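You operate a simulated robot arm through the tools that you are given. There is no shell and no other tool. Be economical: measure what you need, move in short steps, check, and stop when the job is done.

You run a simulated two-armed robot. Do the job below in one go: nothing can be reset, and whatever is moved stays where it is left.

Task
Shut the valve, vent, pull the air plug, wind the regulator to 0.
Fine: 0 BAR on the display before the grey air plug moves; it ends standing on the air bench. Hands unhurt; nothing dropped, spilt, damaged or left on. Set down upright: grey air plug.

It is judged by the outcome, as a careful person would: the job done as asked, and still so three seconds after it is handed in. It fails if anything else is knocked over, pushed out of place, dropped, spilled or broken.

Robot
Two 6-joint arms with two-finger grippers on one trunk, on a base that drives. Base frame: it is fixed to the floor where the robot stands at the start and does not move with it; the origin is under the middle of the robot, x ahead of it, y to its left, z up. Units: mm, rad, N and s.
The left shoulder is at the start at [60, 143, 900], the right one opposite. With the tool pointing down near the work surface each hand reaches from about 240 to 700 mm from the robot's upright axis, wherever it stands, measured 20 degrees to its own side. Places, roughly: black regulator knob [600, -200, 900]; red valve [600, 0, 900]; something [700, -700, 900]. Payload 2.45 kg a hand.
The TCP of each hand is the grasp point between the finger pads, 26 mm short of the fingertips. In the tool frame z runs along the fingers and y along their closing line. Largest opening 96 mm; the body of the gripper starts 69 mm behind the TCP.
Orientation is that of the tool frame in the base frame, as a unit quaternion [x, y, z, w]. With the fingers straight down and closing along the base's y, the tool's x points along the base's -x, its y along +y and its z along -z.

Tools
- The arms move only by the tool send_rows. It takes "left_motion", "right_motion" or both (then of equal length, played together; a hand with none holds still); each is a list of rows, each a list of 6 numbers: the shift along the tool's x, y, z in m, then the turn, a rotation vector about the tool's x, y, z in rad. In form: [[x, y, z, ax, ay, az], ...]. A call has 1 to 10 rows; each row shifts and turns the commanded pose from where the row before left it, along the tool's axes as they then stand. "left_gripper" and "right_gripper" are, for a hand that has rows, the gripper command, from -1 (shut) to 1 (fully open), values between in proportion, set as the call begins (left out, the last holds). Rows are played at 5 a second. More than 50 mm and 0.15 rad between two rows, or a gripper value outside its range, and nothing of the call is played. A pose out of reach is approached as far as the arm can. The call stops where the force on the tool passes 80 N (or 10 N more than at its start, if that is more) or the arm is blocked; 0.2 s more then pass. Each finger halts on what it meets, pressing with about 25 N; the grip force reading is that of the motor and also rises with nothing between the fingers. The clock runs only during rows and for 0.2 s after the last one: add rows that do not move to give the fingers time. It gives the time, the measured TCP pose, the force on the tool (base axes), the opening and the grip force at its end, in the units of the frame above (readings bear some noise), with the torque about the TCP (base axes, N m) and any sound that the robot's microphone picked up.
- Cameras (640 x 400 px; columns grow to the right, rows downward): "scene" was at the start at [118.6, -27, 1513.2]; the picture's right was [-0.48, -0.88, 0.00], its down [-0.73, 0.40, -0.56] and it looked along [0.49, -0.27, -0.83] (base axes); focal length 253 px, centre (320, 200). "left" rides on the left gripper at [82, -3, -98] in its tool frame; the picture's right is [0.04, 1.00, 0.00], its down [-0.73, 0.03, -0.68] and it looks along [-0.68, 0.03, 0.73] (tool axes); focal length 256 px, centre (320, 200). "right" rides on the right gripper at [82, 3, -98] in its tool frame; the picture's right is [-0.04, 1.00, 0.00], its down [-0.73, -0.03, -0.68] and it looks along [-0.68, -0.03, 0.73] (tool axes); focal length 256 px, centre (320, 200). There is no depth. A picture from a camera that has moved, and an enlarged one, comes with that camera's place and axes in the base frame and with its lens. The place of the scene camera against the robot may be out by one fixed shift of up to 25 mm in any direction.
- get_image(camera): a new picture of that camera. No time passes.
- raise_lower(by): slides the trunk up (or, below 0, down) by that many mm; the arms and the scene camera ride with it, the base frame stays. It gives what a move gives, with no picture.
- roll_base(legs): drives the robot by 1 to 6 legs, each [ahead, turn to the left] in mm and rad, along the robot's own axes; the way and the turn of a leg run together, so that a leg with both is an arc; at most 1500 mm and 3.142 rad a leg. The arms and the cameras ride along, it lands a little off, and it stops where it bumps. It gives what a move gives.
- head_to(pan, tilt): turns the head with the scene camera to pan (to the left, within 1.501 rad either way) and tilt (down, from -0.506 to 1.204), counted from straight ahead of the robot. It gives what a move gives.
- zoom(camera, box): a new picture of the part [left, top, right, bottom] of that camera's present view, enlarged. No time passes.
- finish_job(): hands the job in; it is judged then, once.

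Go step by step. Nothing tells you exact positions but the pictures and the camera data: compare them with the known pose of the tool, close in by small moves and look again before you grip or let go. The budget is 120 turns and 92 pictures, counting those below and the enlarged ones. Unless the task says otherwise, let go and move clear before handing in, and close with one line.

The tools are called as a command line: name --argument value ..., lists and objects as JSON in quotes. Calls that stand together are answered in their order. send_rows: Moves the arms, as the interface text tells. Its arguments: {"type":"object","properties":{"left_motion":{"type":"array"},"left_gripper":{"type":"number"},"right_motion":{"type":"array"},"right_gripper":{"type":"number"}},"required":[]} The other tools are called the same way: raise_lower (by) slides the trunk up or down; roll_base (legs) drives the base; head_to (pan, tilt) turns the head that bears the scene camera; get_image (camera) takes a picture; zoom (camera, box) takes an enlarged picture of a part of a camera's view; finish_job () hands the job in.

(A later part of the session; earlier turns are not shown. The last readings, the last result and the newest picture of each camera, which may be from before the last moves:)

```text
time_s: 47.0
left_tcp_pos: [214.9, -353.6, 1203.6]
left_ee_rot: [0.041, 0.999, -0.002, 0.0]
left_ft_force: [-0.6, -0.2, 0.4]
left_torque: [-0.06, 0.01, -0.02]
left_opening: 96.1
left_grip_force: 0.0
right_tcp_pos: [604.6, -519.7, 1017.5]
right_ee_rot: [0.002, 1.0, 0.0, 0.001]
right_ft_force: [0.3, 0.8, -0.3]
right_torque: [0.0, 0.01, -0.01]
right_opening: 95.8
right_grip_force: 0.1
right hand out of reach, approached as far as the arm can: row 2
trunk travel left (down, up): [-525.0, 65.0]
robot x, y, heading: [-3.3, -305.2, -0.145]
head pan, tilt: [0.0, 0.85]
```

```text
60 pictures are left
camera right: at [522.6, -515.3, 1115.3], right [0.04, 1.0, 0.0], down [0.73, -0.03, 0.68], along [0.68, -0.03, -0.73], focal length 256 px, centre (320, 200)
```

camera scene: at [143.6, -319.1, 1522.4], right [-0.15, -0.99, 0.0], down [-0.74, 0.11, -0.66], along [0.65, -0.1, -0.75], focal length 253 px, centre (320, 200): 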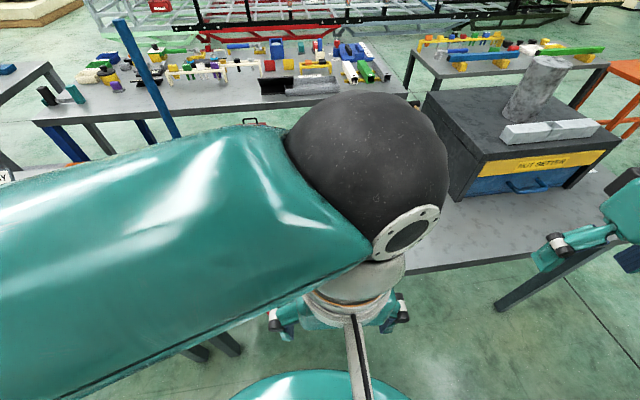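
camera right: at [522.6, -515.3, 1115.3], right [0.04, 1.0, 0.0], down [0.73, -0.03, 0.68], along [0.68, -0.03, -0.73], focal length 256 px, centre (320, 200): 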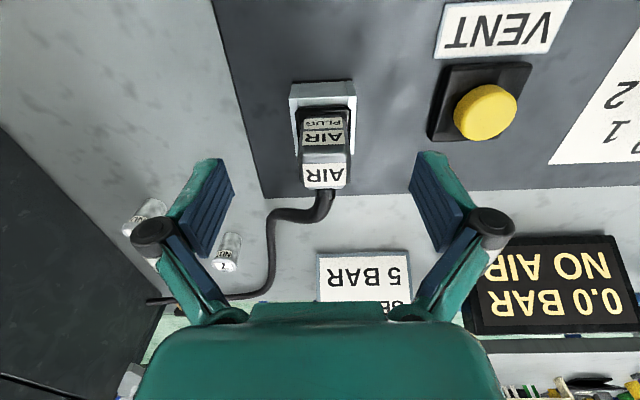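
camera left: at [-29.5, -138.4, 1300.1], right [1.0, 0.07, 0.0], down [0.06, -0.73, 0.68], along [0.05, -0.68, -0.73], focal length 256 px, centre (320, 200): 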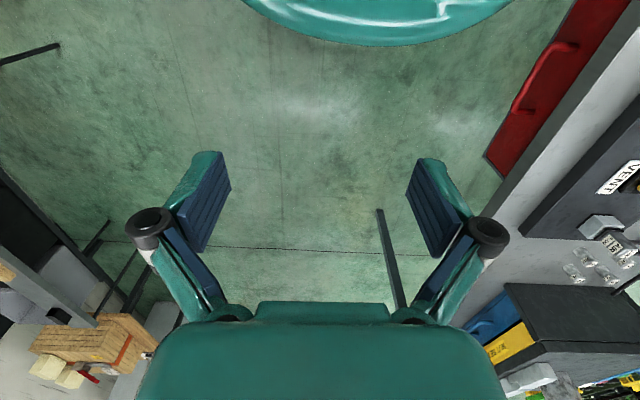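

I'm at the edge of reach when high, so I'll raise the trunk 60 mm to gain reach for the pull.

raise_lower --by 60

send_rows --right_motion '[[-0.009, 0.001, 0.0, 0, 0, 0], [0, 0, 0.02, 0, 0, 0], [0, 0, 0.02, 0, 0, 0], [0, 0, 0.02, 0, 0, 0], [0, 0, 0, 0, 0, 0]]'

get_image --camera "right"

```text
time_s: 48.0
left_tcp_pos: [216.8, -354.8, 1265.0]
left_ee_rot: [0.042, 0.999, -0.001, 0.0]
left_ft_force: [-0.8, 0.0, 0.1]
left_torque: [-0.02, 0.03, 0.01]
left_opening: 95.9
left_grip_force: 0.1
right_tcp_pos: [604.1, -518.4, 1077.8]
right_ee_rot: [0.003, 1.0, 0.0, 0.001]
right_ft_force: [-0.2, 0.2, -0.2]
right_torque: [-0.03, 0.02, 0.01]
right_opening: 95.9
right_grip_force: 0.2
trunk travel left (down, up): [-585.0, 5.0]
robot x, y, heading: [1.1, -304.3, -0.146]
head pan, tilt: [0.0, 0.85]
```

```text
time_s: 49.2
left_tcp_pos: [216.1, -354.7, 1264.2]
left_ee_rot: [0.042, 0.999, -0.001, 0.0]
left_ft_force: [0.1, 0.4, -0.3]
left_torque: [0.02, -0.04, 0.01]
left_opening: 96.1
left_grip_force: 0.0
right_tcp_pos: [614.7, -516.9, 1017.6]
right_ee_rot: [0.003, 1.0, 0.0, 0.0]
right_ft_force: [-0.9, -0.7, -0.1]
right_torque: [0.01, 0.01, -0.05]
right_opening: 96.1
right_grip_force: 0.0
trunk travel left (down, up): [-585.0, 5.0]
robot x, y, heading: [-0.6, -303.8, -0.146]
head pan, tilt: [0.0, 0.85]
```

```text
59 pictures are left
camera right: at [533.8, -514.1, 1114.6], right [0.05, 1.0, 0.0], down [0.73, -0.03, 0.68], along [0.68, -0.03, -0.73], focal length 256 px, centre (320, 200)
```

right: 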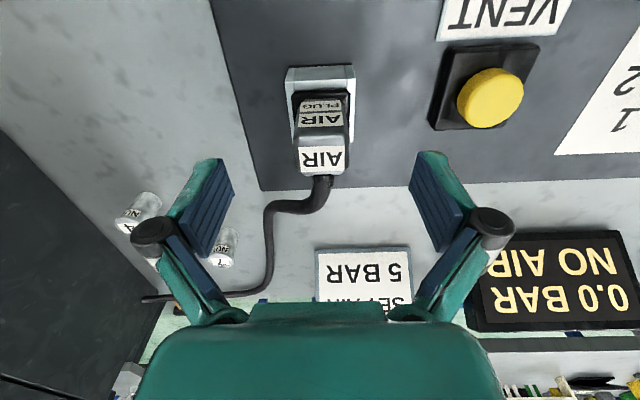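

Alignment is good. I'm descending to TCP z of about 974 and closing on the plug.

send_rows --right_motion '[[0.002, 0, 0.015, 0, 0, 0], [0, 0, 0.015, 0, 0, 0], [0, 0, 0.013, 0, 0, 0], [0, 0, 0, 0, 0, 0]]'

get_image --camera "right"

```text
time_s: 50.2
left_tcp_pos: [214.9, -354.7, 1264.2]
left_ee_rot: [0.042, 0.999, -0.001, 0.0]
left_ft_force: [-1.0, -0.1, -0.1]
left_torque: [-0.01, -0.01, 0.03]
left_opening: 96.1
left_grip_force: 0.0
right_tcp_pos: [613.1, -517.3, 973.2]
right_ee_rot: [0.003, 1.0, -0.001, 0.0]
right_ft_force: [-0.4, 0.0, 0.5]
right_torque: [0.03, -0.02, 0.01]
right_opening: 96.0
right_grip_force: 0.1
trunk travel left (down, up): [-585.0, 5.0]
robot x, y, heading: [-1.2, -303.3, -0.146]
head pan, tilt: [0.0, 0.85]
```

```text
58 pictures are left
camera right: at [530.6, -514.0, 1070.6], right [0.05, 1.0, 0.0], down [0.73, -0.03, 0.68], along [0.68, -0.03, -0.73], focal length 256 px, centre (320, 200)
```

right: 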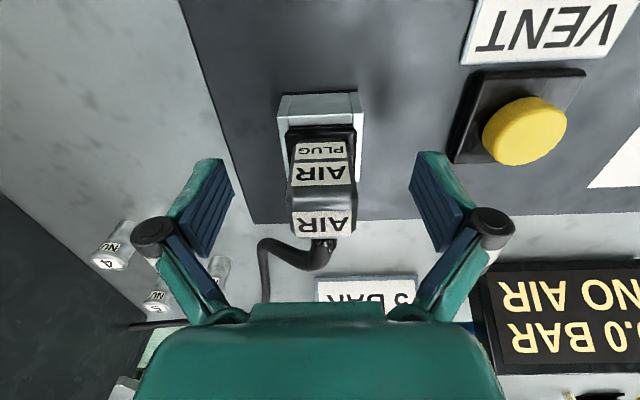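

send_rows --right_motion '[[0, 0, 0, 0, 0, 0], [0, 0, 0, 0, 0, 0], [0, 0, 0, 0, 0, 0], [0, 0, 0, 0, 0, 0], [0, 0, 0, 0, 0, 0]]' --right_gripper -1

get_image --camera "right"

```text
time_s: 51.4
left_tcp_pos: [215.6, -354.3, 1264.4]
left_ee_rot: [0.041, 0.999, -0.001, 0.0]
left_ft_force: [0.2, 0.3, -0.3]
left_torque: [0.01, 0.03, -0.03]
left_opening: 96.2
left_grip_force: 0.1
right_tcp_pos: [614.0, -518.7, 973.1]
right_ee_rot: [0.002, 1.0, 0.0, -0.001]
right_ft_force: [0.7, 0.0, 0.8]
right_torque: [-0.02, 0.0, 0.01]
right_opening: 29.7
right_grip_force: 25.1
trunk travel left (down, up): [-585.0, 5.0]
robot x, y, heading: [-2.0, -307.2, -0.149]
head pan, tilt: [0.0, 0.85]
```

```text
57 pictures are left
camera right: at [530.8, -514.0, 1070.8], right [0.04, 1.0, 0.0], down [0.73, -0.03, 0.68], along [0.68, -0.03, -0.73], focal length 256 px, centre (320, 200)
```

right: 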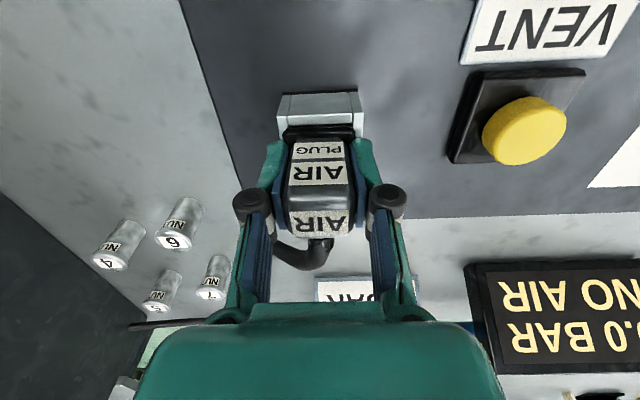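

Gripped cleanly at 29.7 mm. I'm pulling straight up.

send_rows --right_motion '[[0, 0, -0.004, 0, 0, 0], [0, 0, -0.004, 0, 0, 0], [0, 0, -0.006, 0, 0, 0], [0, 0, -0.01, 0, 0, 0], [0, 0, 0, 0, 0, 0]]'

get_image --camera "right"

```text
time_s: 52.6
left_tcp_pos: [215.8, -354.2, 1264.6]
left_ee_rot: [0.04, 0.999, -0.002, 0.0]
left_ft_force: [-0.5, -0.3, 0.2]
left_torque: [0.01, 0.0, -0.01]
left_opening: 96.0
left_grip_force: 0.1
right_tcp_pos: [612.4, -516.7, 998.8]
right_ee_rot: [0.002, 1.0, -0.001, 0.0]
right_ft_force: [-0.9, -0.6, -1.7]
right_torque: [0.0, 0.01, -0.02]
right_opening: 29.3
right_grip_force: 25.3
trunk travel left (down, up): [-585.0, 5.0]
robot x, y, heading: [-1.2, -306.6, -0.146]
head pan, tilt: [0.0, 0.85]
```

```text
56 pictures are left
camera right: at [530.7, -514.2, 1095.8], right [0.04, 1.0, 0.0], down [0.73, -0.03, 0.68], along [0.68, -0.03, -0.73], focal length 256 px, centre (320, 200)
```

right: 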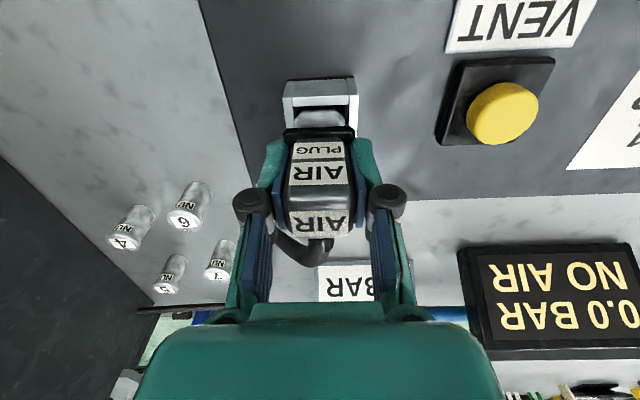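

The plug is coming out and its metal nose shows. I'll lift more.

send_rows --right_motion '[[0, 0, -0.015, 0, 0, 0], [0, 0, -0.02, 0, 0, 0], [0, 0, -0.015, 0, 0, 0], [0, 0, 0, 0, 0, 0]]'

get_image --camera "right"

get_image --camera "scene"

```text
time_s: 53.6
left_tcp_pos: [216.1, -354.9, 1264.2]
left_ee_rot: [0.041, 0.999, -0.002, 0.0]
left_ft_force: [0.2, 0.0, -0.3]
left_torque: [-0.01, 0.02, 0.02]
left_opening: 96.0
left_grip_force: 0.0
right_tcp_pos: [610.6, -517.9, 1048.5]
right_ee_rot: [0.003, 1.0, -0.001, 0.001]
right_ft_force: [-0.2, -0.3, -1.8]
right_torque: [-0.02, -0.02, 0.0]
right_opening: 29.4
right_grip_force: 24.6
trunk travel left (down, up): [-585.0, 5.0]
robot x, y, heading: [-3.5, -304.3, -0.148]
head pan, tilt: [0.0, 0.85]
```

```text
55 pictures are left
camera right: at [530.2, -514.6, 1145.8], right [0.04, 1.0, 0.0], down [0.73, -0.03, 0.68], along [0.68, -0.03, -0.73], focal length 256 px, centre (320, 200)
```

right: 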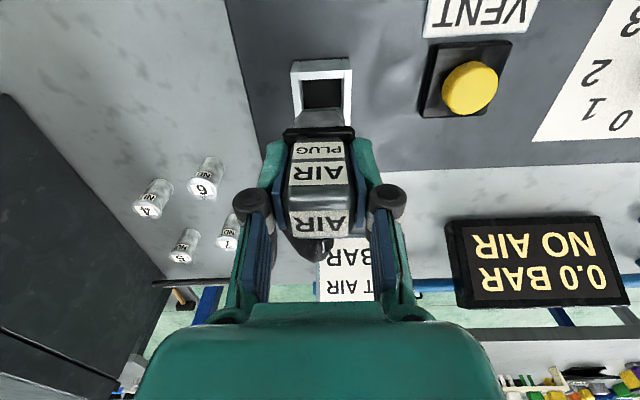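

```text
54 pictures are left
camera scene: at [132.7, -317.5, 1582.4], right [-0.15, -0.99, 0.0], down [-0.74, 0.11, -0.66], along [0.65, -0.1, -0.75], focal length 253 px, centre (320, 200)
```

scene: 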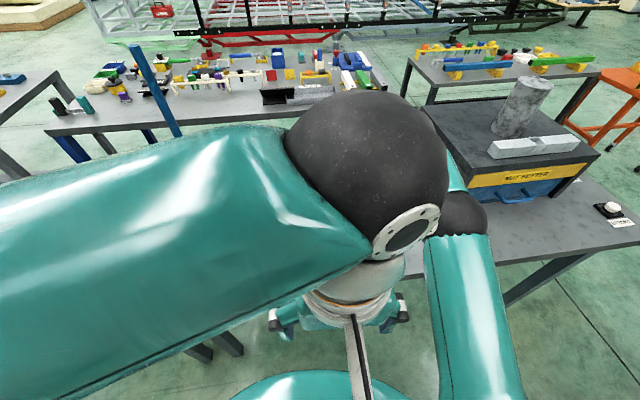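

The plug is fully out and held upright. I'll set it on the bare bench strip in front of the panel, keeping the cable away from the cans, so I'm moving it back toward me first.

send_rows --right_motion '[[0.02, 0.002, 0, 0, 0, 0], [0.03, 0.004, 0, 0, 0, 0], [0.03, 0.004, 0, 0, 0, 0], [0.03, 0.005, 0, 0, 0, 0], [0, 0, 0, 0, 0, 0]]'

get_image --camera "right"

get_image --camera "left"

```text
time_s: 54.8
left_tcp_pos: [217.2, -354.7, 1263.7]
left_ee_rot: [0.041, 0.999, -0.002, 0.0]
left_ft_force: [-0.2, -0.1, -0.4]
left_torque: [0.0, 0.01, 0.01]
left_opening: 96.2
left_grip_force: 0.0
right_tcp_pos: [502.7, -500.8, 1048.7]
right_ee_rot: [0.003, 1.0, 0.0, 0.0]
right_ft_force: [0.2, 0.5, -1.5]
right_torque: [-0.01, 0.0, -0.01]
right_opening: 29.4
right_grip_force: 25.0
trunk travel left (down, up): [-585.0, 5.0]
robot x, y, heading: [0.2, -301.6, -0.149]
head pan, tilt: [0.0, 0.85]
```

```text
53 pictures are left
camera right: at [420.3, -497.1, 1146.9], right [0.04, 1.0, 0.0], down [0.73, -0.03, 0.68], along [0.68, -0.03, -0.73], focal length 256 px, centre (320, 200)
```

right: 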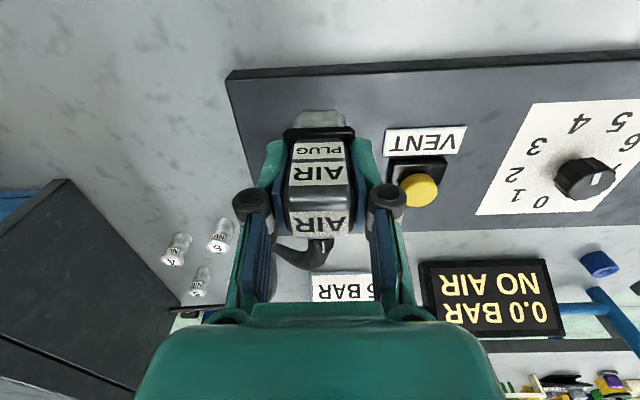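

```text
52 pictures are left
camera left: at [134.5, -350.7, 1361.8], right [0.04, 1.0, 0.0], down [0.73, -0.03, 0.68], along [0.68, -0.03, -0.73], focal length 256 px, centre (320, 200)
```

left: 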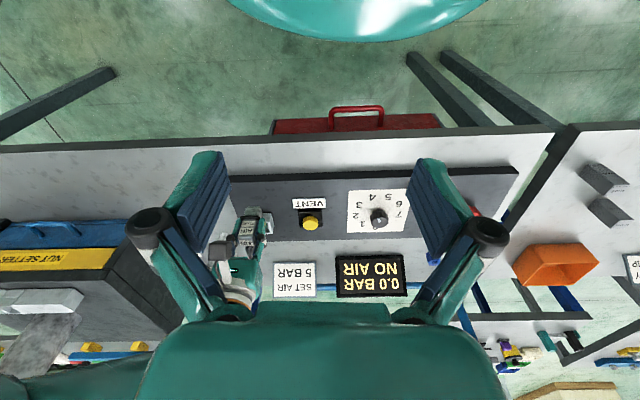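

The cans are undisturbed. The strip runs from x≈388 to 487, so I'm moving the plug over x≈438 and lowering it part-way.

send_rows --right_motion '[[0.03, 0.005, 0, 0, 0, 0], [0.035, 0.005, 0, 0, 0, 0], [0, 0, 0.025, 0, 0, 0], [0, 0, 0.025, 0, 0, 0], [0, 0, 0.025, 0, 0, 0], [0, 0, 0, 0, 0, 0]]'

get_image --camera "right"

get_image --camera "left"

```text
time_s: 56.2
left_tcp_pos: [215.7, -352.8, 1263.7]
left_ee_rot: [0.041, 0.999, -0.002, 0.002]
left_ft_force: [0.3, 0.0, 0.1]
left_torque: [-0.02, -0.01, 0.0]
left_opening: 96.0
left_grip_force: 0.1
right_tcp_pos: [435.5, -491.8, 972.8]
right_ee_rot: [0.003, 1.0, 0.0, 0.001]
right_ft_force: [0.4, -0.2, -1.3]
right_torque: [0.0, 0.0, 0.0]
right_opening: 29.7
right_grip_force: 24.7
trunk travel left (down, up): [-585.0, 5.0]
robot x, y, heading: [-0.6, -301.4, -0.145]
head pan, tilt: [0.0, 0.85]
```

```text
51 pictures are left
camera right: at [353.8, -487.6, 1070.2], right [0.05, 1.0, 0.0], down [0.73, -0.03, 0.68], along [0.68, -0.03, -0.73], focal length 256 px, centre (320, 200)
```

right: 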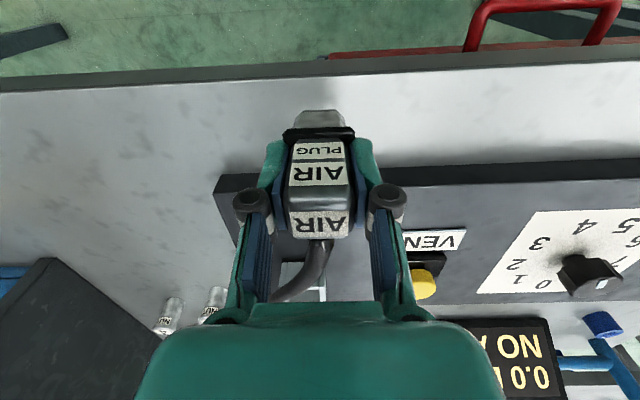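

```text
50 pictures are left
camera left: at [132.8, -350.4, 1362.0], right [0.04, 1.0, 0.0], down [0.73, -0.03, 0.68], along [0.68, -0.03, -0.73], focal length 256 px, centre (320, 200)
```

left: 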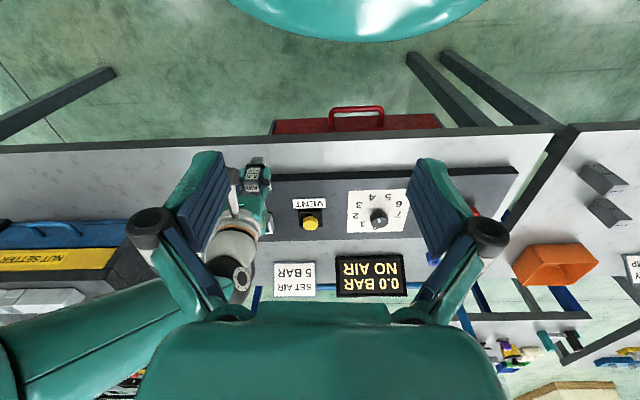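

The strip is about x 408–479, so I'll centre at x≈443 and lower gently until contact.

send_rows --right_motion '[[-0.008, 0, 0.006, 0, 0, 0], [0, 0, 0.006, 0, 0, 0], [0, 0, 0.004, 0, 0, 0], [0, 0, 0.003, 0, 0, 0], [0, 0, 0, 0, 0, 0]]'

get_image --camera "right"

```text
time_s: 57.4
left_tcp_pos: [215.4, -355.2, 1265.2]
left_ee_rot: [0.041, 0.999, -0.002, 0.0]
left_ft_force: [0.4, 0.5, -0.5]
left_torque: [0.01, -0.05, 0.01]
left_opening: 96.1
left_grip_force: 0.0
right_tcp_pos: [442.6, -491.1, 955.6]
right_ee_rot: [0.003, 1.0, 0.0, 0.001]
right_ft_force: [0.3, 0.1, -2.2]
right_torque: [-0.02, -0.02, 0.0]
right_opening: 29.4
right_grip_force: 24.8
trunk travel left (down, up): [-585.0, 5.0]
robot x, y, heading: [-4.0, -302.8, -0.148]
head pan, tilt: [0.0, 0.85]
```

```text
49 pictures are left
camera right: at [362.0, -488.4, 1051.6], right [0.04, 1.0, 0.0], down [0.73, -0.03, 0.68], along [0.68, -0.03, -0.73], focal length 256 px, centre (320, 200)
```

right: 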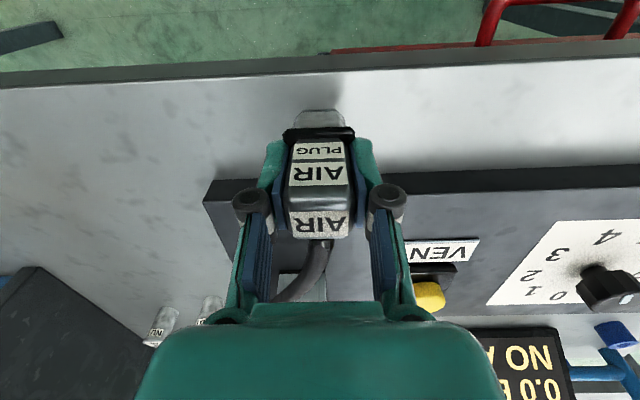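

send_rows --right_motion '[[0, 0, 0.004, 0, 0, 0], [0, 0, 0.004, 0, 0, 0], [0, 0, 0.003, 0, 0, 0], [0, 0, 0, 0, 0, 0]]'

get_image --camera "right"

```text
time_s: 58.4
left_tcp_pos: [216.1, -354.0, 1264.5]
left_ee_rot: [0.041, 0.999, -0.002, 0.0]
left_ft_force: [-0.3, -0.3, 0.2]
left_torque: [-0.01, 0.01, 0.0]
left_opening: 95.8
left_grip_force: 0.1
right_tcp_pos: [444.5, -491.9, 945.1]
right_ee_rot: [0.003, 1.0, 0.0, -0.001]
right_ft_force: [0.5, -0.6, -1.2]
right_torque: [-0.04, 0.0, -0.02]
right_opening: 29.6
right_grip_force: 25.1
trunk travel left (down, up): [-585.0, 5.0]
robot x, y, heading: [-2.6, -302.2, -0.144]
head pan, tilt: [0.0, 0.85]
```

```text
48 pictures are left
camera right: at [362.2, -488.1, 1042.0], right [0.05, 1.0, 0.0], down [0.73, -0.03, 0.68], along [0.68, -0.03, -0.73], focal length 256 px, centre (320, 200)
```

right: 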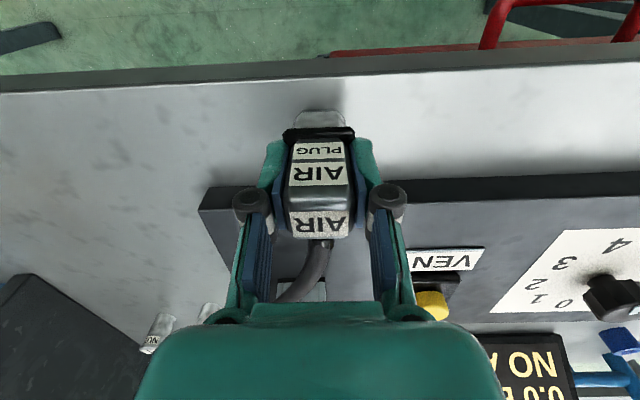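

send_rows --right_motion '[[0, 0, 0.003, 0, 0, 0], [0, 0, 0.003, 0, 0, 0], [0, 0, 0, 0, 0, 0]]'

send_rows --right_motion '[[0, 0, 0.002, 0, 0, 0], [0, 0, 0.002, 0, 0, 0], [0, 0, 0, 0, 0, 0]]'

get_image --camera "right"

```text
time_s: 59.2
left_tcp_pos: [214.0, -353.7, 1265.1]
left_ee_rot: [0.041, 0.999, -0.002, 0.001]
left_ft_force: [-0.4, 0.8, -0.3]
left_torque: [-0.01, 0.01, 0.02]
left_opening: 96.1
left_grip_force: 0.0
right_tcp_pos: [445.0, -492.9, 939.0]
right_ee_rot: [0.002, 1.0, 0.0, 0.002]
right_ft_force: [0.2, -0.4, 10.2]
right_torque: [-0.04, 0.2, 0.02]
right_opening: 29.7
right_grip_force: 24.6
trunk travel left (down, up): [-585.0, 5.0]
robot x, y, heading: [-2.9, -307.6, -0.144]
head pan, tilt: [0.0, 0.85]
```

```text
time_s: 60.0
left_tcp_pos: [212.9, -354.1, 1265.5]
left_ee_rot: [0.041, 0.999, -0.001, 0.001]
left_ft_force: [0.2, -0.1, 0.2]
left_torque: [-0.03, 0.02, -0.03]
left_opening: 95.9
left_grip_force: 0.0
right_tcp_pos: [444.4, -492.6, 935.5]
right_ee_rot: [0.002, 1.0, 0.0, 0.002]
right_ft_force: [2.5, -0.6, 20.1]
right_torque: [-0.02, -0.11, -0.02]
right_opening: 29.6
right_grip_force: 25.1
trunk travel left (down, up): [-585.0, 5.0]
robot x, y, heading: [-1.4, -303.4, -0.147]
head pan, tilt: [0.0, 0.85]
```

```text
47 pictures are left
camera right: at [361.8, -489.2, 1033.1], right [0.05, 1.0, 0.0], down [0.73, -0.03, 0.68], along [0.68, -0.03, -0.73], focal length 256 px, centre (320, 200)
```

right: 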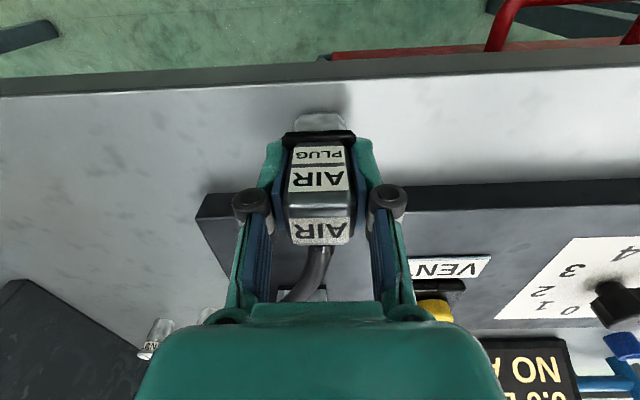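

The plug is standing on the bench (contact 20 N). I'll ease off 2 mm and open slightly.

send_rows --right_motion '[[0, 0, -0.003, 0, 0, 0], [0, 0, 0, 0, 0, 0]]'

send_rows --right_motion '[[0, 0, 0, 0, 0, 0], [0, 0, 0, 0, 0, 0], [0, 0, 0, 0, 0, 0]]' --right_gripper -0.1

get_image --camera "right"

```text
time_s: 60.6
left_tcp_pos: [214.8, -354.2, 1262.7]
left_ee_rot: [0.04, 0.999, -0.002, 0.0]
left_ft_force: [0.0, 0.3, 0.1]
left_torque: [-0.03, -0.03, -0.01]
left_opening: 96.2
left_grip_force: 0.0
right_tcp_pos: [444.1, -491.5, 935.3]
right_ee_rot: [0.002, 1.0, -0.001, -0.002]
right_ft_force: [-1.2, 0.3, 0.1]
right_torque: [0.03, -0.01, 0.02]
right_opening: 29.7
right_grip_force: 24.8
trunk travel left (down, up): [-585.0, 5.0]
robot x, y, heading: [1.8, -303.0, -0.151]
head pan, tilt: [0.0, 0.85]
```

```text
time_s: 61.4
left_tcp_pos: [216.4, -354.6, 1263.5]
left_ee_rot: [0.042, 0.999, -0.002, 0.0]
left_ft_force: [0.8, -0.1, 0.6]
left_torque: [-0.05, -0.03, 0.01]
left_opening: 96.0
left_grip_force: 0.2
right_tcp_pos: [445.6, -492.9, 936.7]
right_ee_rot: [0.003, 1.0, 0.0, 0.0]
right_ft_force: [-0.7, 0.0, -1.5]
right_torque: [-0.02, 0.0, 0.02]
right_opening: 43.4
right_grip_force: 0.0
trunk travel left (down, up): [-585.0, 5.0]
robot x, y, heading: [-2.3, -305.0, -0.144]
head pan, tilt: [0.0, 0.85]
```

```text
46 pictures are left
camera right: at [363.1, -488.8, 1034.9], right [0.04, 1.0, 0.0], down [0.73, -0.03, 0.68], along [0.68, -0.03, -0.73], focal length 256 px, centre (320, 200)
```

right: 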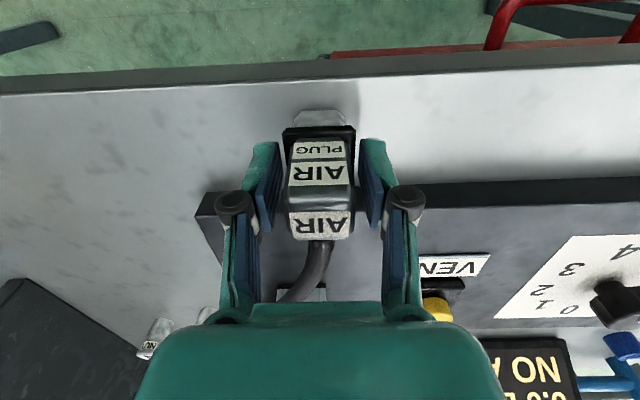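

The plug stands freely. I'm withdrawing straight up.

send_rows --right_motion '[[0, 0, -0.02, 0, 0, 0], [0, 0, -0.03, 0, 0, 0], [0, 0, -0.04, 0, 0, 0], [0, 0, -0.04, 0, 0, 0], [0, 0, 0, 0, 0, 0]]'

get_image --camera "right"

```text
time_s: 62.6
left_tcp_pos: [215.0, -353.4, 1264.0]
left_ee_rot: [0.041, 0.999, -0.001, 0.0]
left_ft_force: [-0.4, 0.8, 0.7]
left_torque: [0.02, 0.0, 0.0]
left_opening: 96.0
left_grip_force: 0.1
right_tcp_pos: [444.1, -490.5, 1069.0]
right_ee_rot: [0.002, 1.0, 0.0, 0.0]
right_ft_force: [1.3, -1.2, 0.4]
right_torque: [0.01, -0.01, 0.01]
right_opening: 43.6
right_grip_force: 0.0
trunk travel left (down, up): [-585.0, 5.0]
robot x, y, heading: [0.8, -305.1, -0.145]
head pan, tilt: [0.0, 0.85]
```

```text
45 pictures are left
camera right: at [362.2, -487.8, 1166.9], right [0.04, 1.0, 0.0], down [0.73, -0.03, 0.68], along [0.68, -0.03, -0.73], focal length 256 px, centre (320, 200)
```

right: 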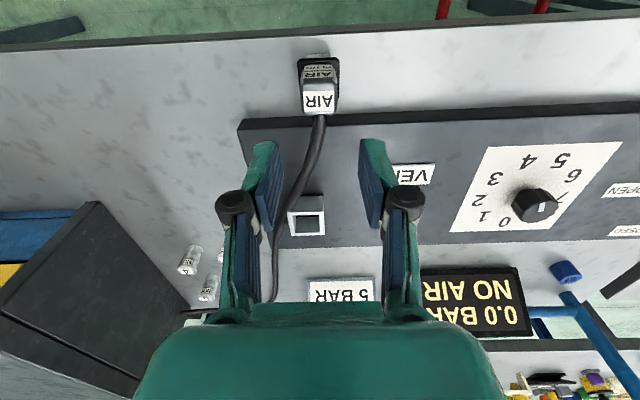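

The plug stands on the bench with the cable slack. I'm retiring the right hand, then bringing the left hand to the regulator knob near (598, -217).

send_rows --right_motion '[[0, 0, -0.04, 0, 0, 0], [0, 0, -0.04, 0, 0, 0], [0.02, -0.03, -0.03, 0, 0, 0], [0.03, -0.03, 0, 0, 0, 0], [0.03, -0.03, 0, 0, 0, 0], [0.03, -0.03, 0, 0, 0, 0], [0.02, -0.03, 0, 0, 0, 0]]'

send_rows --left_motion '[[-0.0332, 0.0167, 0.0184, 0, 0, -0.008], [-0.0332, 0.0167, 0.0184, 0, 0, -0.008], [-0.0332, 0.0167, 0.0184, 0, 0, -0.008], [-0.0332, 0.0167, 0.0184, 0, 0, -0.008], [-0.0332, 0.0167, 0.0184, 0, 0, -0.008], [-0.0332, 0.0167, 0.0184, 0, 0, -0.008], [-0.0332, 0.0167, 0.0184, 0, 0, -0.008], [-0.0332, 0.0167, 0.0184, 0, 0, -0.008], [-0.0332, 0.0167, 0.0184, 0, 0, -0.008], [-0.0332, 0.0167, 0.0184, 0, 0, -0.008]]'

get_image --camera "left"

```text
time_s: 64.2
left_tcp_pos: [215.3, -354.7, 1265.3]
left_ee_rot: [0.041, 0.999, -0.002, 0.001]
left_ft_force: [0.8, 0.6, 0.0]
left_torque: [-0.03, 0.0, 0.01]
left_opening: 95.9
left_grip_force: 0.1
right_tcp_pos: [313.3, -639.3, 1175.8]
right_ee_rot: [0.002, 1.0, 0.0, 0.0]
right_ft_force: [-0.2, -0.8, 1.0]
right_torque: [0.02, -0.04, -0.02]
right_opening: 43.4
right_grip_force: 0.0
trunk travel left (down, up): [-585.0, 5.0]
robot x, y, heading: [0.9, -301.6, -0.147]
head pan, tilt: [0.0, 0.85]
```

```text
time_s: 66.4
left_tcp_pos: [558.0, -202.2, 1080.4]
left_ee_rot: [0.001, 1.0, -0.002, 0.0]
left_ft_force: [-0.5, -0.2, -0.2]
left_torque: [-0.03, 0.0, -0.03]
left_opening: 96.1
left_grip_force: 0.1
right_tcp_pos: [315.6, -637.8, 1175.0]
right_ee_rot: [0.002, 1.0, -0.001, -0.002]
right_ft_force: [0.8, 0.1, 0.3]
right_torque: [-0.04, 0.04, 0.0]
right_opening: 43.2
right_grip_force: 0.1
trunk travel left (down, up): [-585.0, 5.0]
robot x, y, heading: [2.0, -305.8, -0.15]
head pan, tilt: [0.0, 0.85]
```

```text
44 pictures are left
camera left: at [476.7, -205.5, 1178.1], right [-0.04, 1.0, 0.0], down [0.73, 0.03, 0.68], along [0.68, 0.02, -0.73], focal length 256 px, centre (320, 200)
```

left: 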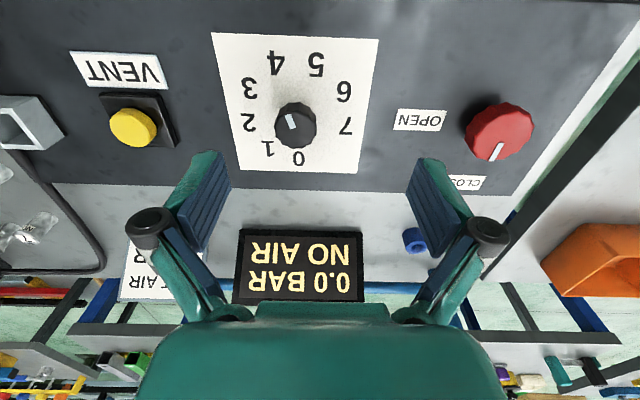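

zoom --camera "left" --box '[200, 20, 400, 190]'

```text
2.35 times, centred on (300, 105) of left
camera zoom: at [476.7, -205.5, 1178.1], right [-0.04, 1.0, 0.0], down [0.73, 0.03, 0.68], along [0.68, 0.02, -0.73], focal length 602 px, centre (367, 424)
```

zoom: 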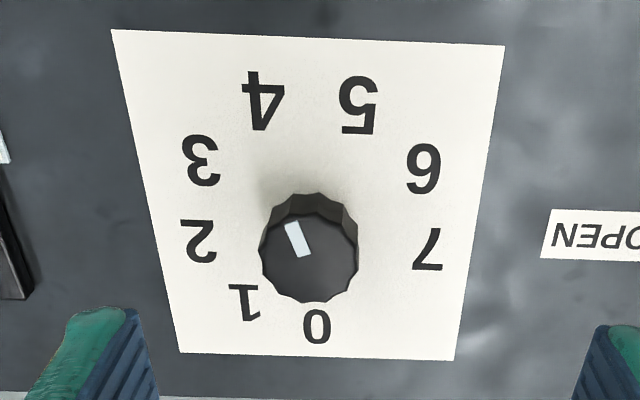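

The dial has 40° steps; the knob mark is at 4, so winding to 0 means 160° anticlockwise seen from above. I'll move over the knob to refine its position.

send_rows --left_motion '[[-0.02, -0.01, 0.02, 0, 0, 0], [-0.015, -0.012, 0.02, 0, 0, 0], [0, 0, 0.025, 0, 0, 0], [0, 0, 0, 0, 0, 0]]' --left_gripper 0.5

get_image --camera "left"

```text
time_s: 67.4
left_tcp_pos: [591.8, -225.0, 1017.0]
left_ee_rot: [0.001, 1.0, -0.001, 0.0]
left_ft_force: [-0.8, -0.1, -0.4]
left_torque: [0.0, 0.03, 0.02]
left_opening: 72.0
left_grip_force: 0.1
right_tcp_pos: [313.2, -639.5, 1175.1]
right_ee_rot: [0.003, 1.0, 0.0, -0.001]
right_ft_force: [-0.1, 0.2, 0.7]
right_torque: [-0.05, 0.04, 0.01]
right_opening: 43.1
right_grip_force: 0.1
trunk travel left (down, up): [-585.0, 5.0]
robot x, y, heading: [1.7, -304.2, -0.146]
head pan, tilt: [0.0, 0.85]
```

```text
42 pictures are left
camera left: at [509.9, -227.6, 1114.9], right [-0.04, 1.0, 0.0], down [0.73, 0.03, 0.68], along [0.68, 0.02, -0.73], focal length 256 px, centre (320, 200)
```

left: 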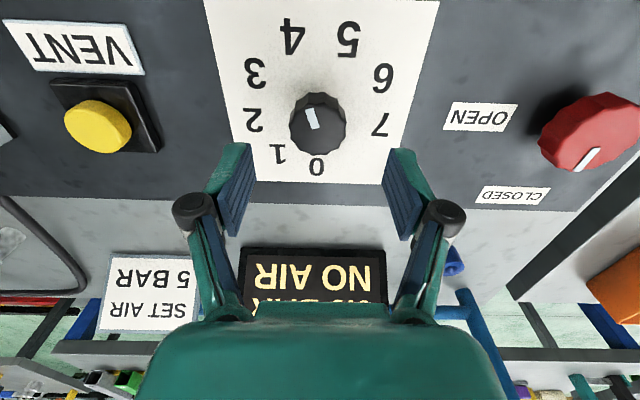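

The dial centre is at about (603, -226), knob top about 935 and diameter about 43. I'll pre-rotate the hand -1.4 rad so a single grip can do the whole 160° sweep.

send_rows --left_motion '[[-0.011, -0.001, 0, 0, 0, 0], [0, 0, 0, 0, 0, 0.14], [0, 0, 0, 0, 0, 0.14], [0, 0, 0, 0, 0, 0.14], [0, 0, 0, 0, 0, 0.14], [0, 0, 0, 0, 0, 0.14], [0, 0, 0, 0, 0, 0.14], [0, 0, 0, 0, 0, 0.14], [0, 0, 0, 0, 0, 0.14], [0, 0, 0, 0, 0, 0.14]]'

send_rows --left_motion '[[0, 0, 0, 0, 0, 0.14], [0, 0, 0, 0, 0, 0]]'

get_image --camera "left"

get_image --camera "scene"

```text
time_s: 69.6
left_tcp_pos: [601.0, -226.6, 1014.6]
left_ee_rot: [0.59, 0.807, -0.001, 0.001]
left_ft_force: [-0.7, -0.2, 0.0]
left_torque: [0.0, 0.02, -0.01]
left_opening: 72.2
left_grip_force: 0.0
right_tcp_pos: [314.8, -639.2, 1174.3]
right_ee_rot: [0.002, 1.0, 0.0, 0.0]
right_ft_force: [0.0, 0.2, 0.1]
right_torque: [-0.02, -0.05, 0.02]
right_opening: 43.3
right_grip_force: 0.1
trunk travel left (down, up): [-585.0, 5.0]
robot x, y, heading: [0.9, -302.6, -0.149]
head pan, tilt: [0.0, 0.85]
```

```text
time_s: 70.2
left_tcp_pos: [600.0, -226.5, 1015.3]
left_ee_rot: [0.645, 0.764, -0.001, 0.002]
left_ft_force: [0.3, 0.5, -0.3]
left_torque: [0.02, 0.01, 0.0]
left_opening: 72.1
left_grip_force: 0.1
right_tcp_pos: [313.4, -640.5, 1174.6]
right_ee_rot: [0.002, 1.0, 0.0, 0.001]
right_ft_force: [0.2, 0.1, 0.3]
right_torque: [-0.01, -0.01, 0.02]
right_opening: 43.0
right_grip_force: 0.0
trunk travel left (down, up): [-585.0, 5.0]
robot x, y, heading: [0.1, -305.3, -0.15]
head pan, tilt: [0.0, 0.85]
```

```text
41 pictures are left
camera left: at [583.1, -146.3, 1112.7], right [0.98, 0.21, 0.0], down [0.15, -0.72, 0.68], along [0.14, -0.67, -0.73], focal length 256 px, centre (320, 200)
```

left: 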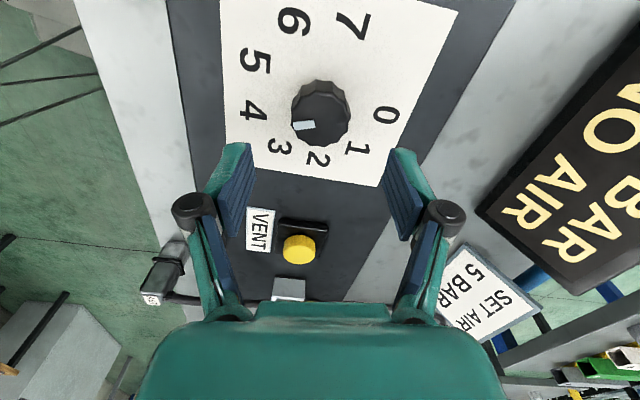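

```text
40 pictures are left
camera scene: at [132.3, -317.4, 1582.4], right [-0.15, -0.99, 0.0], down [-0.74, 0.11, -0.66], along [0.65, -0.1, -0.75], focal length 253 px, centre (320, 200)
```

scene: 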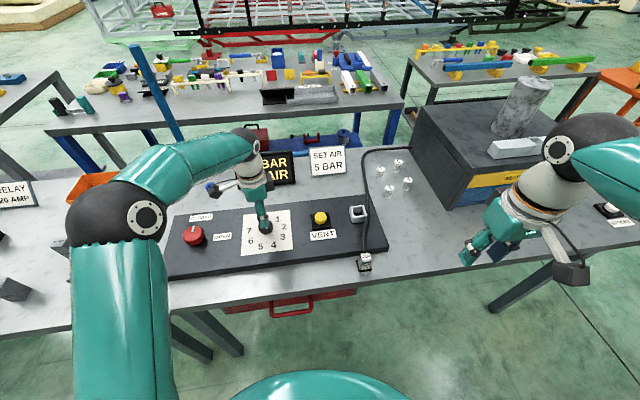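

Re-triangulating from the dial puts the knob axis at about (600, -226), right under the TCP. I'm descending around the knob.

send_rows --left_motion '[[0, 0, 0.025, 0, 0, 0], [0, 0, 0.02, 0, 0, 0], [0, 0, 0.015, 0, 0, 0], [0, 0, 0.01, 0, 0, 0], [0, 0, 0, 0, 0, 0]]'

get_image --camera "left"

```text
time_s: 71.4
left_tcp_pos: [598.8, -227.0, 945.5]
left_ee_rot: [0.645, 0.764, -0.001, 0.001]
left_ft_force: [-1.0, 0.5, -0.1]
left_torque: [-0.01, 0.01, -0.01]
left_opening: 71.8
left_grip_force: 0.1
right_tcp_pos: [313.9, -638.5, 1175.6]
right_ee_rot: [0.003, 1.0, 0.001, 0.0]
right_ft_force: [1.0, -1.3, 0.3]
right_torque: [0.02, 0.02, 0.0]
right_opening: 43.1
right_grip_force: 0.0
trunk travel left (down, up): [-585.0, 5.0]
robot x, y, heading: [-0.2, -305.8, -0.142]
head pan, tilt: [0.0, 0.85]
```

```text
39 pictures are left
camera left: at [582.1, -147.4, 1043.4], right [0.98, 0.21, 0.0], down [0.15, -0.72, 0.68], along [0.14, -0.67, -0.73], focal length 256 px, centre (320, 200)
```

left: 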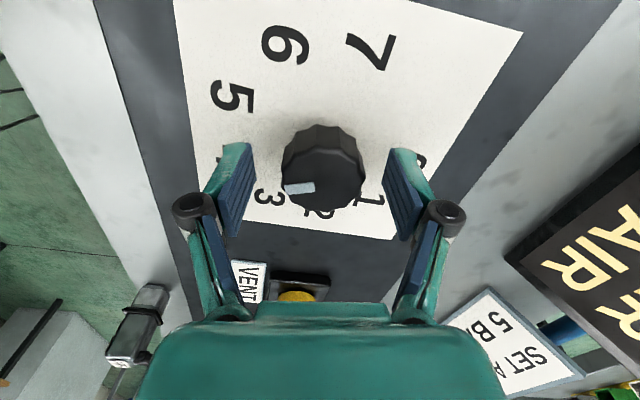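

send_rows --left_motion '[[0, 0, 0.004, 0, 0, 0], [0, 0, 0, 0, 0, 0]]'

send_rows --left_motion '[[0, 0, 0, 0, 0, 0], [0, 0, 0, 0, 0, 0], [0, 0, 0, 0, 0, 0], [0, 0, 0, 0, 0, 0]]' --left_gripper -1

get_image --camera "left"

```text
time_s: 72.0
left_tcp_pos: [599.3, -226.8, 941.6]
left_ee_rot: [0.645, 0.764, -0.002, 0.002]
left_ft_force: [-0.1, -0.9, -1.0]
left_torque: [0.01, 0.01, -0.01]
left_opening: 72.0
left_grip_force: 0.0
right_tcp_pos: [314.3, -639.4, 1176.1]
right_ee_rot: [0.002, 1.0, 0.0, 0.0]
right_ft_force: [-0.1, -0.6, -0.2]
right_torque: [-0.02, 0.0, 0.01]
right_opening: 42.9
right_grip_force: 0.0
trunk travel left (down, up): [-585.0, 5.0]
robot x, y, heading: [-1.3, -304.3, -0.147]
head pan, tilt: [0.0, 0.85]
```

```text
time_s: 73.0
left_tcp_pos: [600.4, -228.4, 941.1]
left_ee_rot: [0.645, 0.764, 0.0, 0.002]
left_ft_force: [5.6, 0.8, 1.4]
left_torque: [-0.03, -0.33, 0.02]
left_opening: 40.8
left_grip_force: 44.6
right_tcp_pos: [314.0, -639.7, 1176.5]
right_ee_rot: [0.002, 1.0, 0.0, -0.001]
right_ft_force: [-0.8, -0.4, 0.0]
right_torque: [-0.02, -0.03, 0.0]
right_opening: 43.2
right_grip_force: 0.0
trunk travel left (down, up): [-585.0, 5.0]
robot x, y, heading: [-2.5, -301.5, -0.147]
head pan, tilt: [0.0, 0.85]
```

```text
38 pictures are left
camera left: at [583.1, -146.9, 1038.6], right [0.98, 0.21, 0.0], down [0.15, -0.72, 0.68], along [0.14, -0.67, -0.73], focal length 256 px, centre (320, 200)
```

left: 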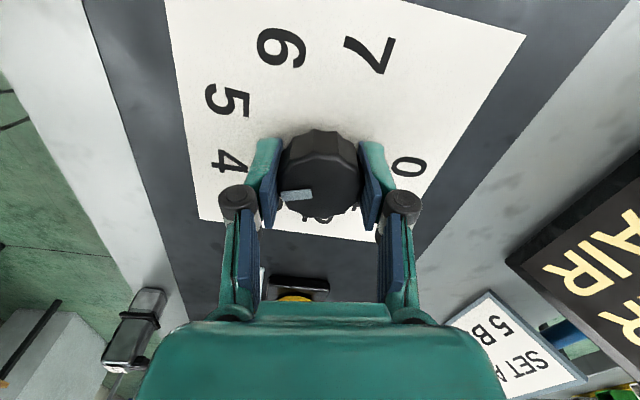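

Gripped. I'm turning anticlockwise, first 80°.

send_rows --left_motion '[[0, 0, 0, 0, 0, -0.14], [0, 0, 0, 0, 0, -0.14], [0, 0, 0, 0, 0, -0.14], [0, 0, 0, 0, 0, -0.14], [0, 0, 0, 0, 0, -0.14], [0, 0, 0, 0, 0, -0.14], [0, 0, 0, 0, 0, -0.14], [0, 0, 0, 0, 0, -0.14], [0, 0, 0, 0, 0, -0.14], [0, 0, 0, 0, 0, -0.14]]'

get_image --camera "left"

```text
time_s: 75.2
left_tcp_pos: [601.0, -226.6, 940.1]
left_ee_rot: [-0.001, 1.0, -0.003, 0.0]
left_ft_force: [14.8, 4.5, 7.1]
left_torque: [0.29, -1.15, -0.01]
left_opening: 40.6
left_grip_force: 44.5
right_tcp_pos: [315.8, -638.7, 1175.6]
right_ee_rot: [0.002, 1.0, -0.001, 0.0]
right_ft_force: [-0.4, 0.0, 0.6]
right_torque: [0.03, 0.0, -0.03]
right_opening: 43.0
right_grip_force: 0.0
trunk travel left (down, up): [-585.0, 5.0]
robot x, y, heading: [-3.7, -305.8, -0.148]
head pan, tilt: [0.0, 0.85]
```

```text
37 pictures are left
camera left: at [519.2, -229.3, 1038.8], right [-0.04, 1.0, 0.0], down [0.73, 0.03, 0.68], along [0.68, 0.02, -0.73], focal length 256 px, centre (320, 200)
```

left: 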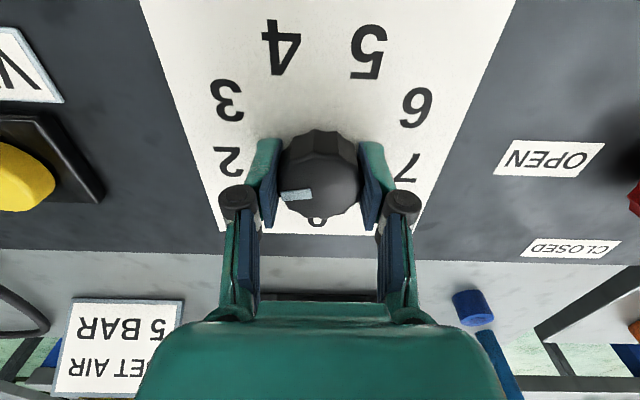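

The knob follows the hand without slipping and now points at about 2. I'm turning another 80°.

send_rows --left_motion '[[0, 0, 0, 0, 0, -0.14], [0, 0, 0, 0, 0, -0.14], [0, 0, 0, 0, 0, -0.14], [0, 0, 0, 0, 0, -0.14], [0, 0, 0, 0, 0, -0.14], [0, 0, 0, 0, 0, -0.14], [0, 0, 0, 0, 0, -0.14], [0, 0, 0, 0, 0, -0.14], [0, 0, 0, 0, 0, -0.14], [0, 0, 0, 0, 0, -0.13]]'

get_image --camera "left"

```text
time_s: 77.4
left_tcp_pos: [599.9, -225.9, 940.9]
left_ee_rot: [-0.641, 0.768, -0.001, -0.001]
left_ft_force: [7.9, 13.6, 12.5]
left_torque: [0.64, -0.66, 0.01]
left_opening: 40.8
left_grip_force: 44.5
right_tcp_pos: [313.5, -638.1, 1176.0]
right_ee_rot: [0.003, 1.0, -0.001, 0.001]
right_ft_force: [0.4, -0.2, 0.2]
right_torque: [0.02, 0.04, -0.03]
right_opening: 42.8
right_grip_force: 0.0
trunk travel left (down, up): [-585.0, 5.0]
robot x, y, heading: [2.4, -307.5, -0.146]
head pan, tilt: [0.0, 0.85]
```

```text
36 pictures are left
camera left: at [588.7, -306.2, 1039.2], right [-0.99, 0.14, 0.0], down [0.1, 0.73, 0.68], along [0.1, 0.67, -0.74], focal length 256 px, centre (320, 200)
```

left: 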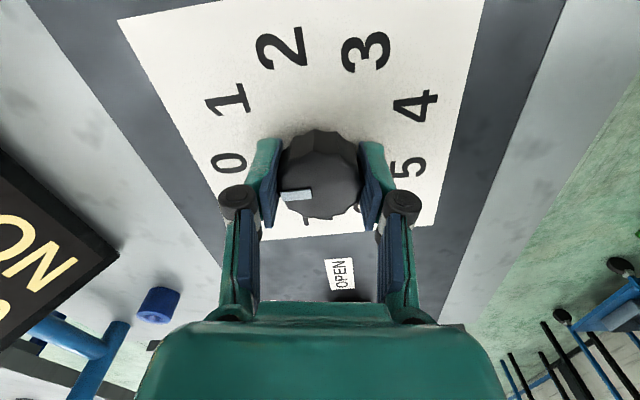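

send_rows --left_motion '[[0, 0, 0, 0, 0, 0], [0, 0, 0, 0, 0, 0], [0, 0, -0.02, 0, 0, 0], [0, 0, -0.03, 0, 0, 0], [0, 0, -0.03, 0, 0, 0], [0, 0, -0.02, 0, 0, 0], [0, 0, 0, 0, 0, 0]]' --left_gripper 0.5

zoom --camera "left" --box '[180, 0, 440, 170]'

```text
time_s: 79.0
left_tcp_pos: [602.3, -227.2, 1041.6]
left_ee_rot: [-0.64, 0.769, -0.001, -0.001]
left_ft_force: [0.0, 0.1, 0.7]
left_torque: [-0.05, 0.01, -0.03]
left_opening: 72.1
left_grip_force: 0.0
right_tcp_pos: [314.0, -638.7, 1176.2]
right_ee_rot: [0.002, 1.0, 0.0, 0.0]
right_ft_force: [-0.1, 0.0, -0.3]
right_torque: [0.02, 0.0, 0.0]
right_opening: 43.0
right_grip_force: 0.1
trunk travel left (down, up): [-585.0, 5.0]
robot x, y, heading: [-1.1, -299.8, -0.143]
head pan, tilt: [0.0, 0.85]
```

```text
2.35 times, centred on (310, 85) of left
camera zoom: at [590.5, -308.3, 1139.7], right [-0.99, 0.14, 0.0], down [0.1, 0.73, 0.68], along [0.1, 0.67, -0.74], focal length 602 px, centre (344, 471)
```

zoom: 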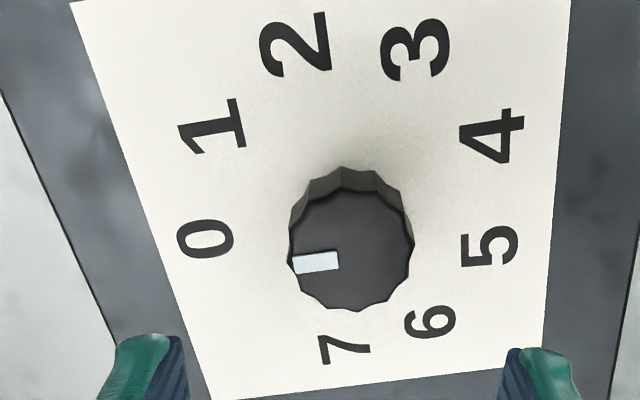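

The mark appears to sit on 0. I'll turn the hand back and verify square-on.

send_rows --left_motion '[[0, 0, 0, 0, 0, 0.14], [0, 0, 0, 0, 0, 0.14], [0, 0, 0, 0, 0, 0.14], [0, 0, 0, 0, 0, 0.14], [0, 0, 0, 0, 0, 0.14], [0, 0, 0, 0, 0, 0.14], [0, 0, 0, 0, 0, 0.14], [0, 0, 0, 0, 0, 0.14], [0, 0, 0, 0, 0, 0.14], [0, 0, 0, 0, 0, 0.13]]'

zoom --camera "left" --box '[250, 60, 390, 180]'

get_image --camera "left"

```text
time_s: 81.2
left_tcp_pos: [601.0, -226.2, 1040.6]
left_ee_rot: [0.002, 1.0, -0.002, 0.0]
left_ft_force: [0.0, -0.1, -0.4]
left_torque: [0.03, 0.0, 0.02]
left_opening: 72.0
left_grip_force: 0.0
right_tcp_pos: [313.5, -638.7, 1175.4]
right_ee_rot: [0.003, 1.0, 0.001, 0.0]
right_ft_force: [0.2, -0.2, -0.1]
right_torque: [-0.03, 0.02, 0.0]
right_opening: 43.1
right_grip_force: 0.1
trunk travel left (down, up): [-585.0, 5.0]
robot x, y, heading: [-3.6, -303.9, -0.151]
head pan, tilt: [0.0, 0.85]
```

```text
3.33 times, centred on (320, 120) of left
camera zoom: at [518.6, -228.4, 1138.0], right [-0.04, 1.0, 0.0], down [0.73, 0.03, 0.68], along [0.68, 0.02, -0.73], focal length 853 px, centre (320, 467)
```

zoom: 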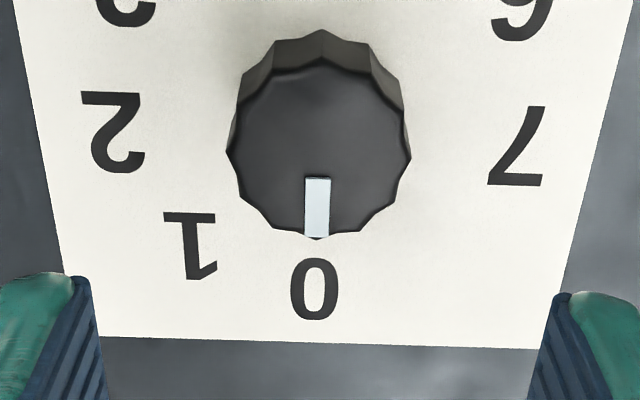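

```text
33 pictures are left
camera left: at [518.6, -228.4, 1138.0], right [-0.04, 1.0, 0.0], down [0.73, 0.03, 0.68], along [0.68, 0.02, -0.73], focal length 256 px, centre (320, 200)
```

left: 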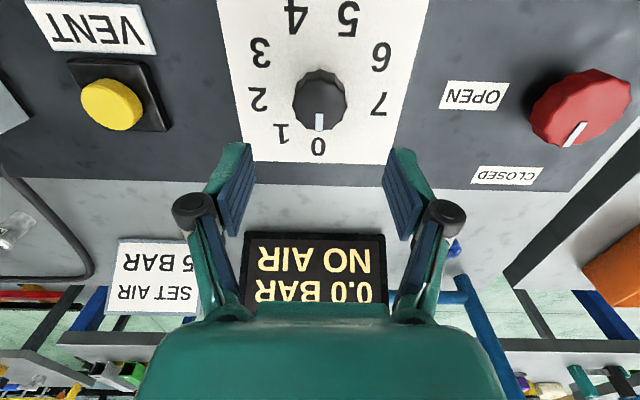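

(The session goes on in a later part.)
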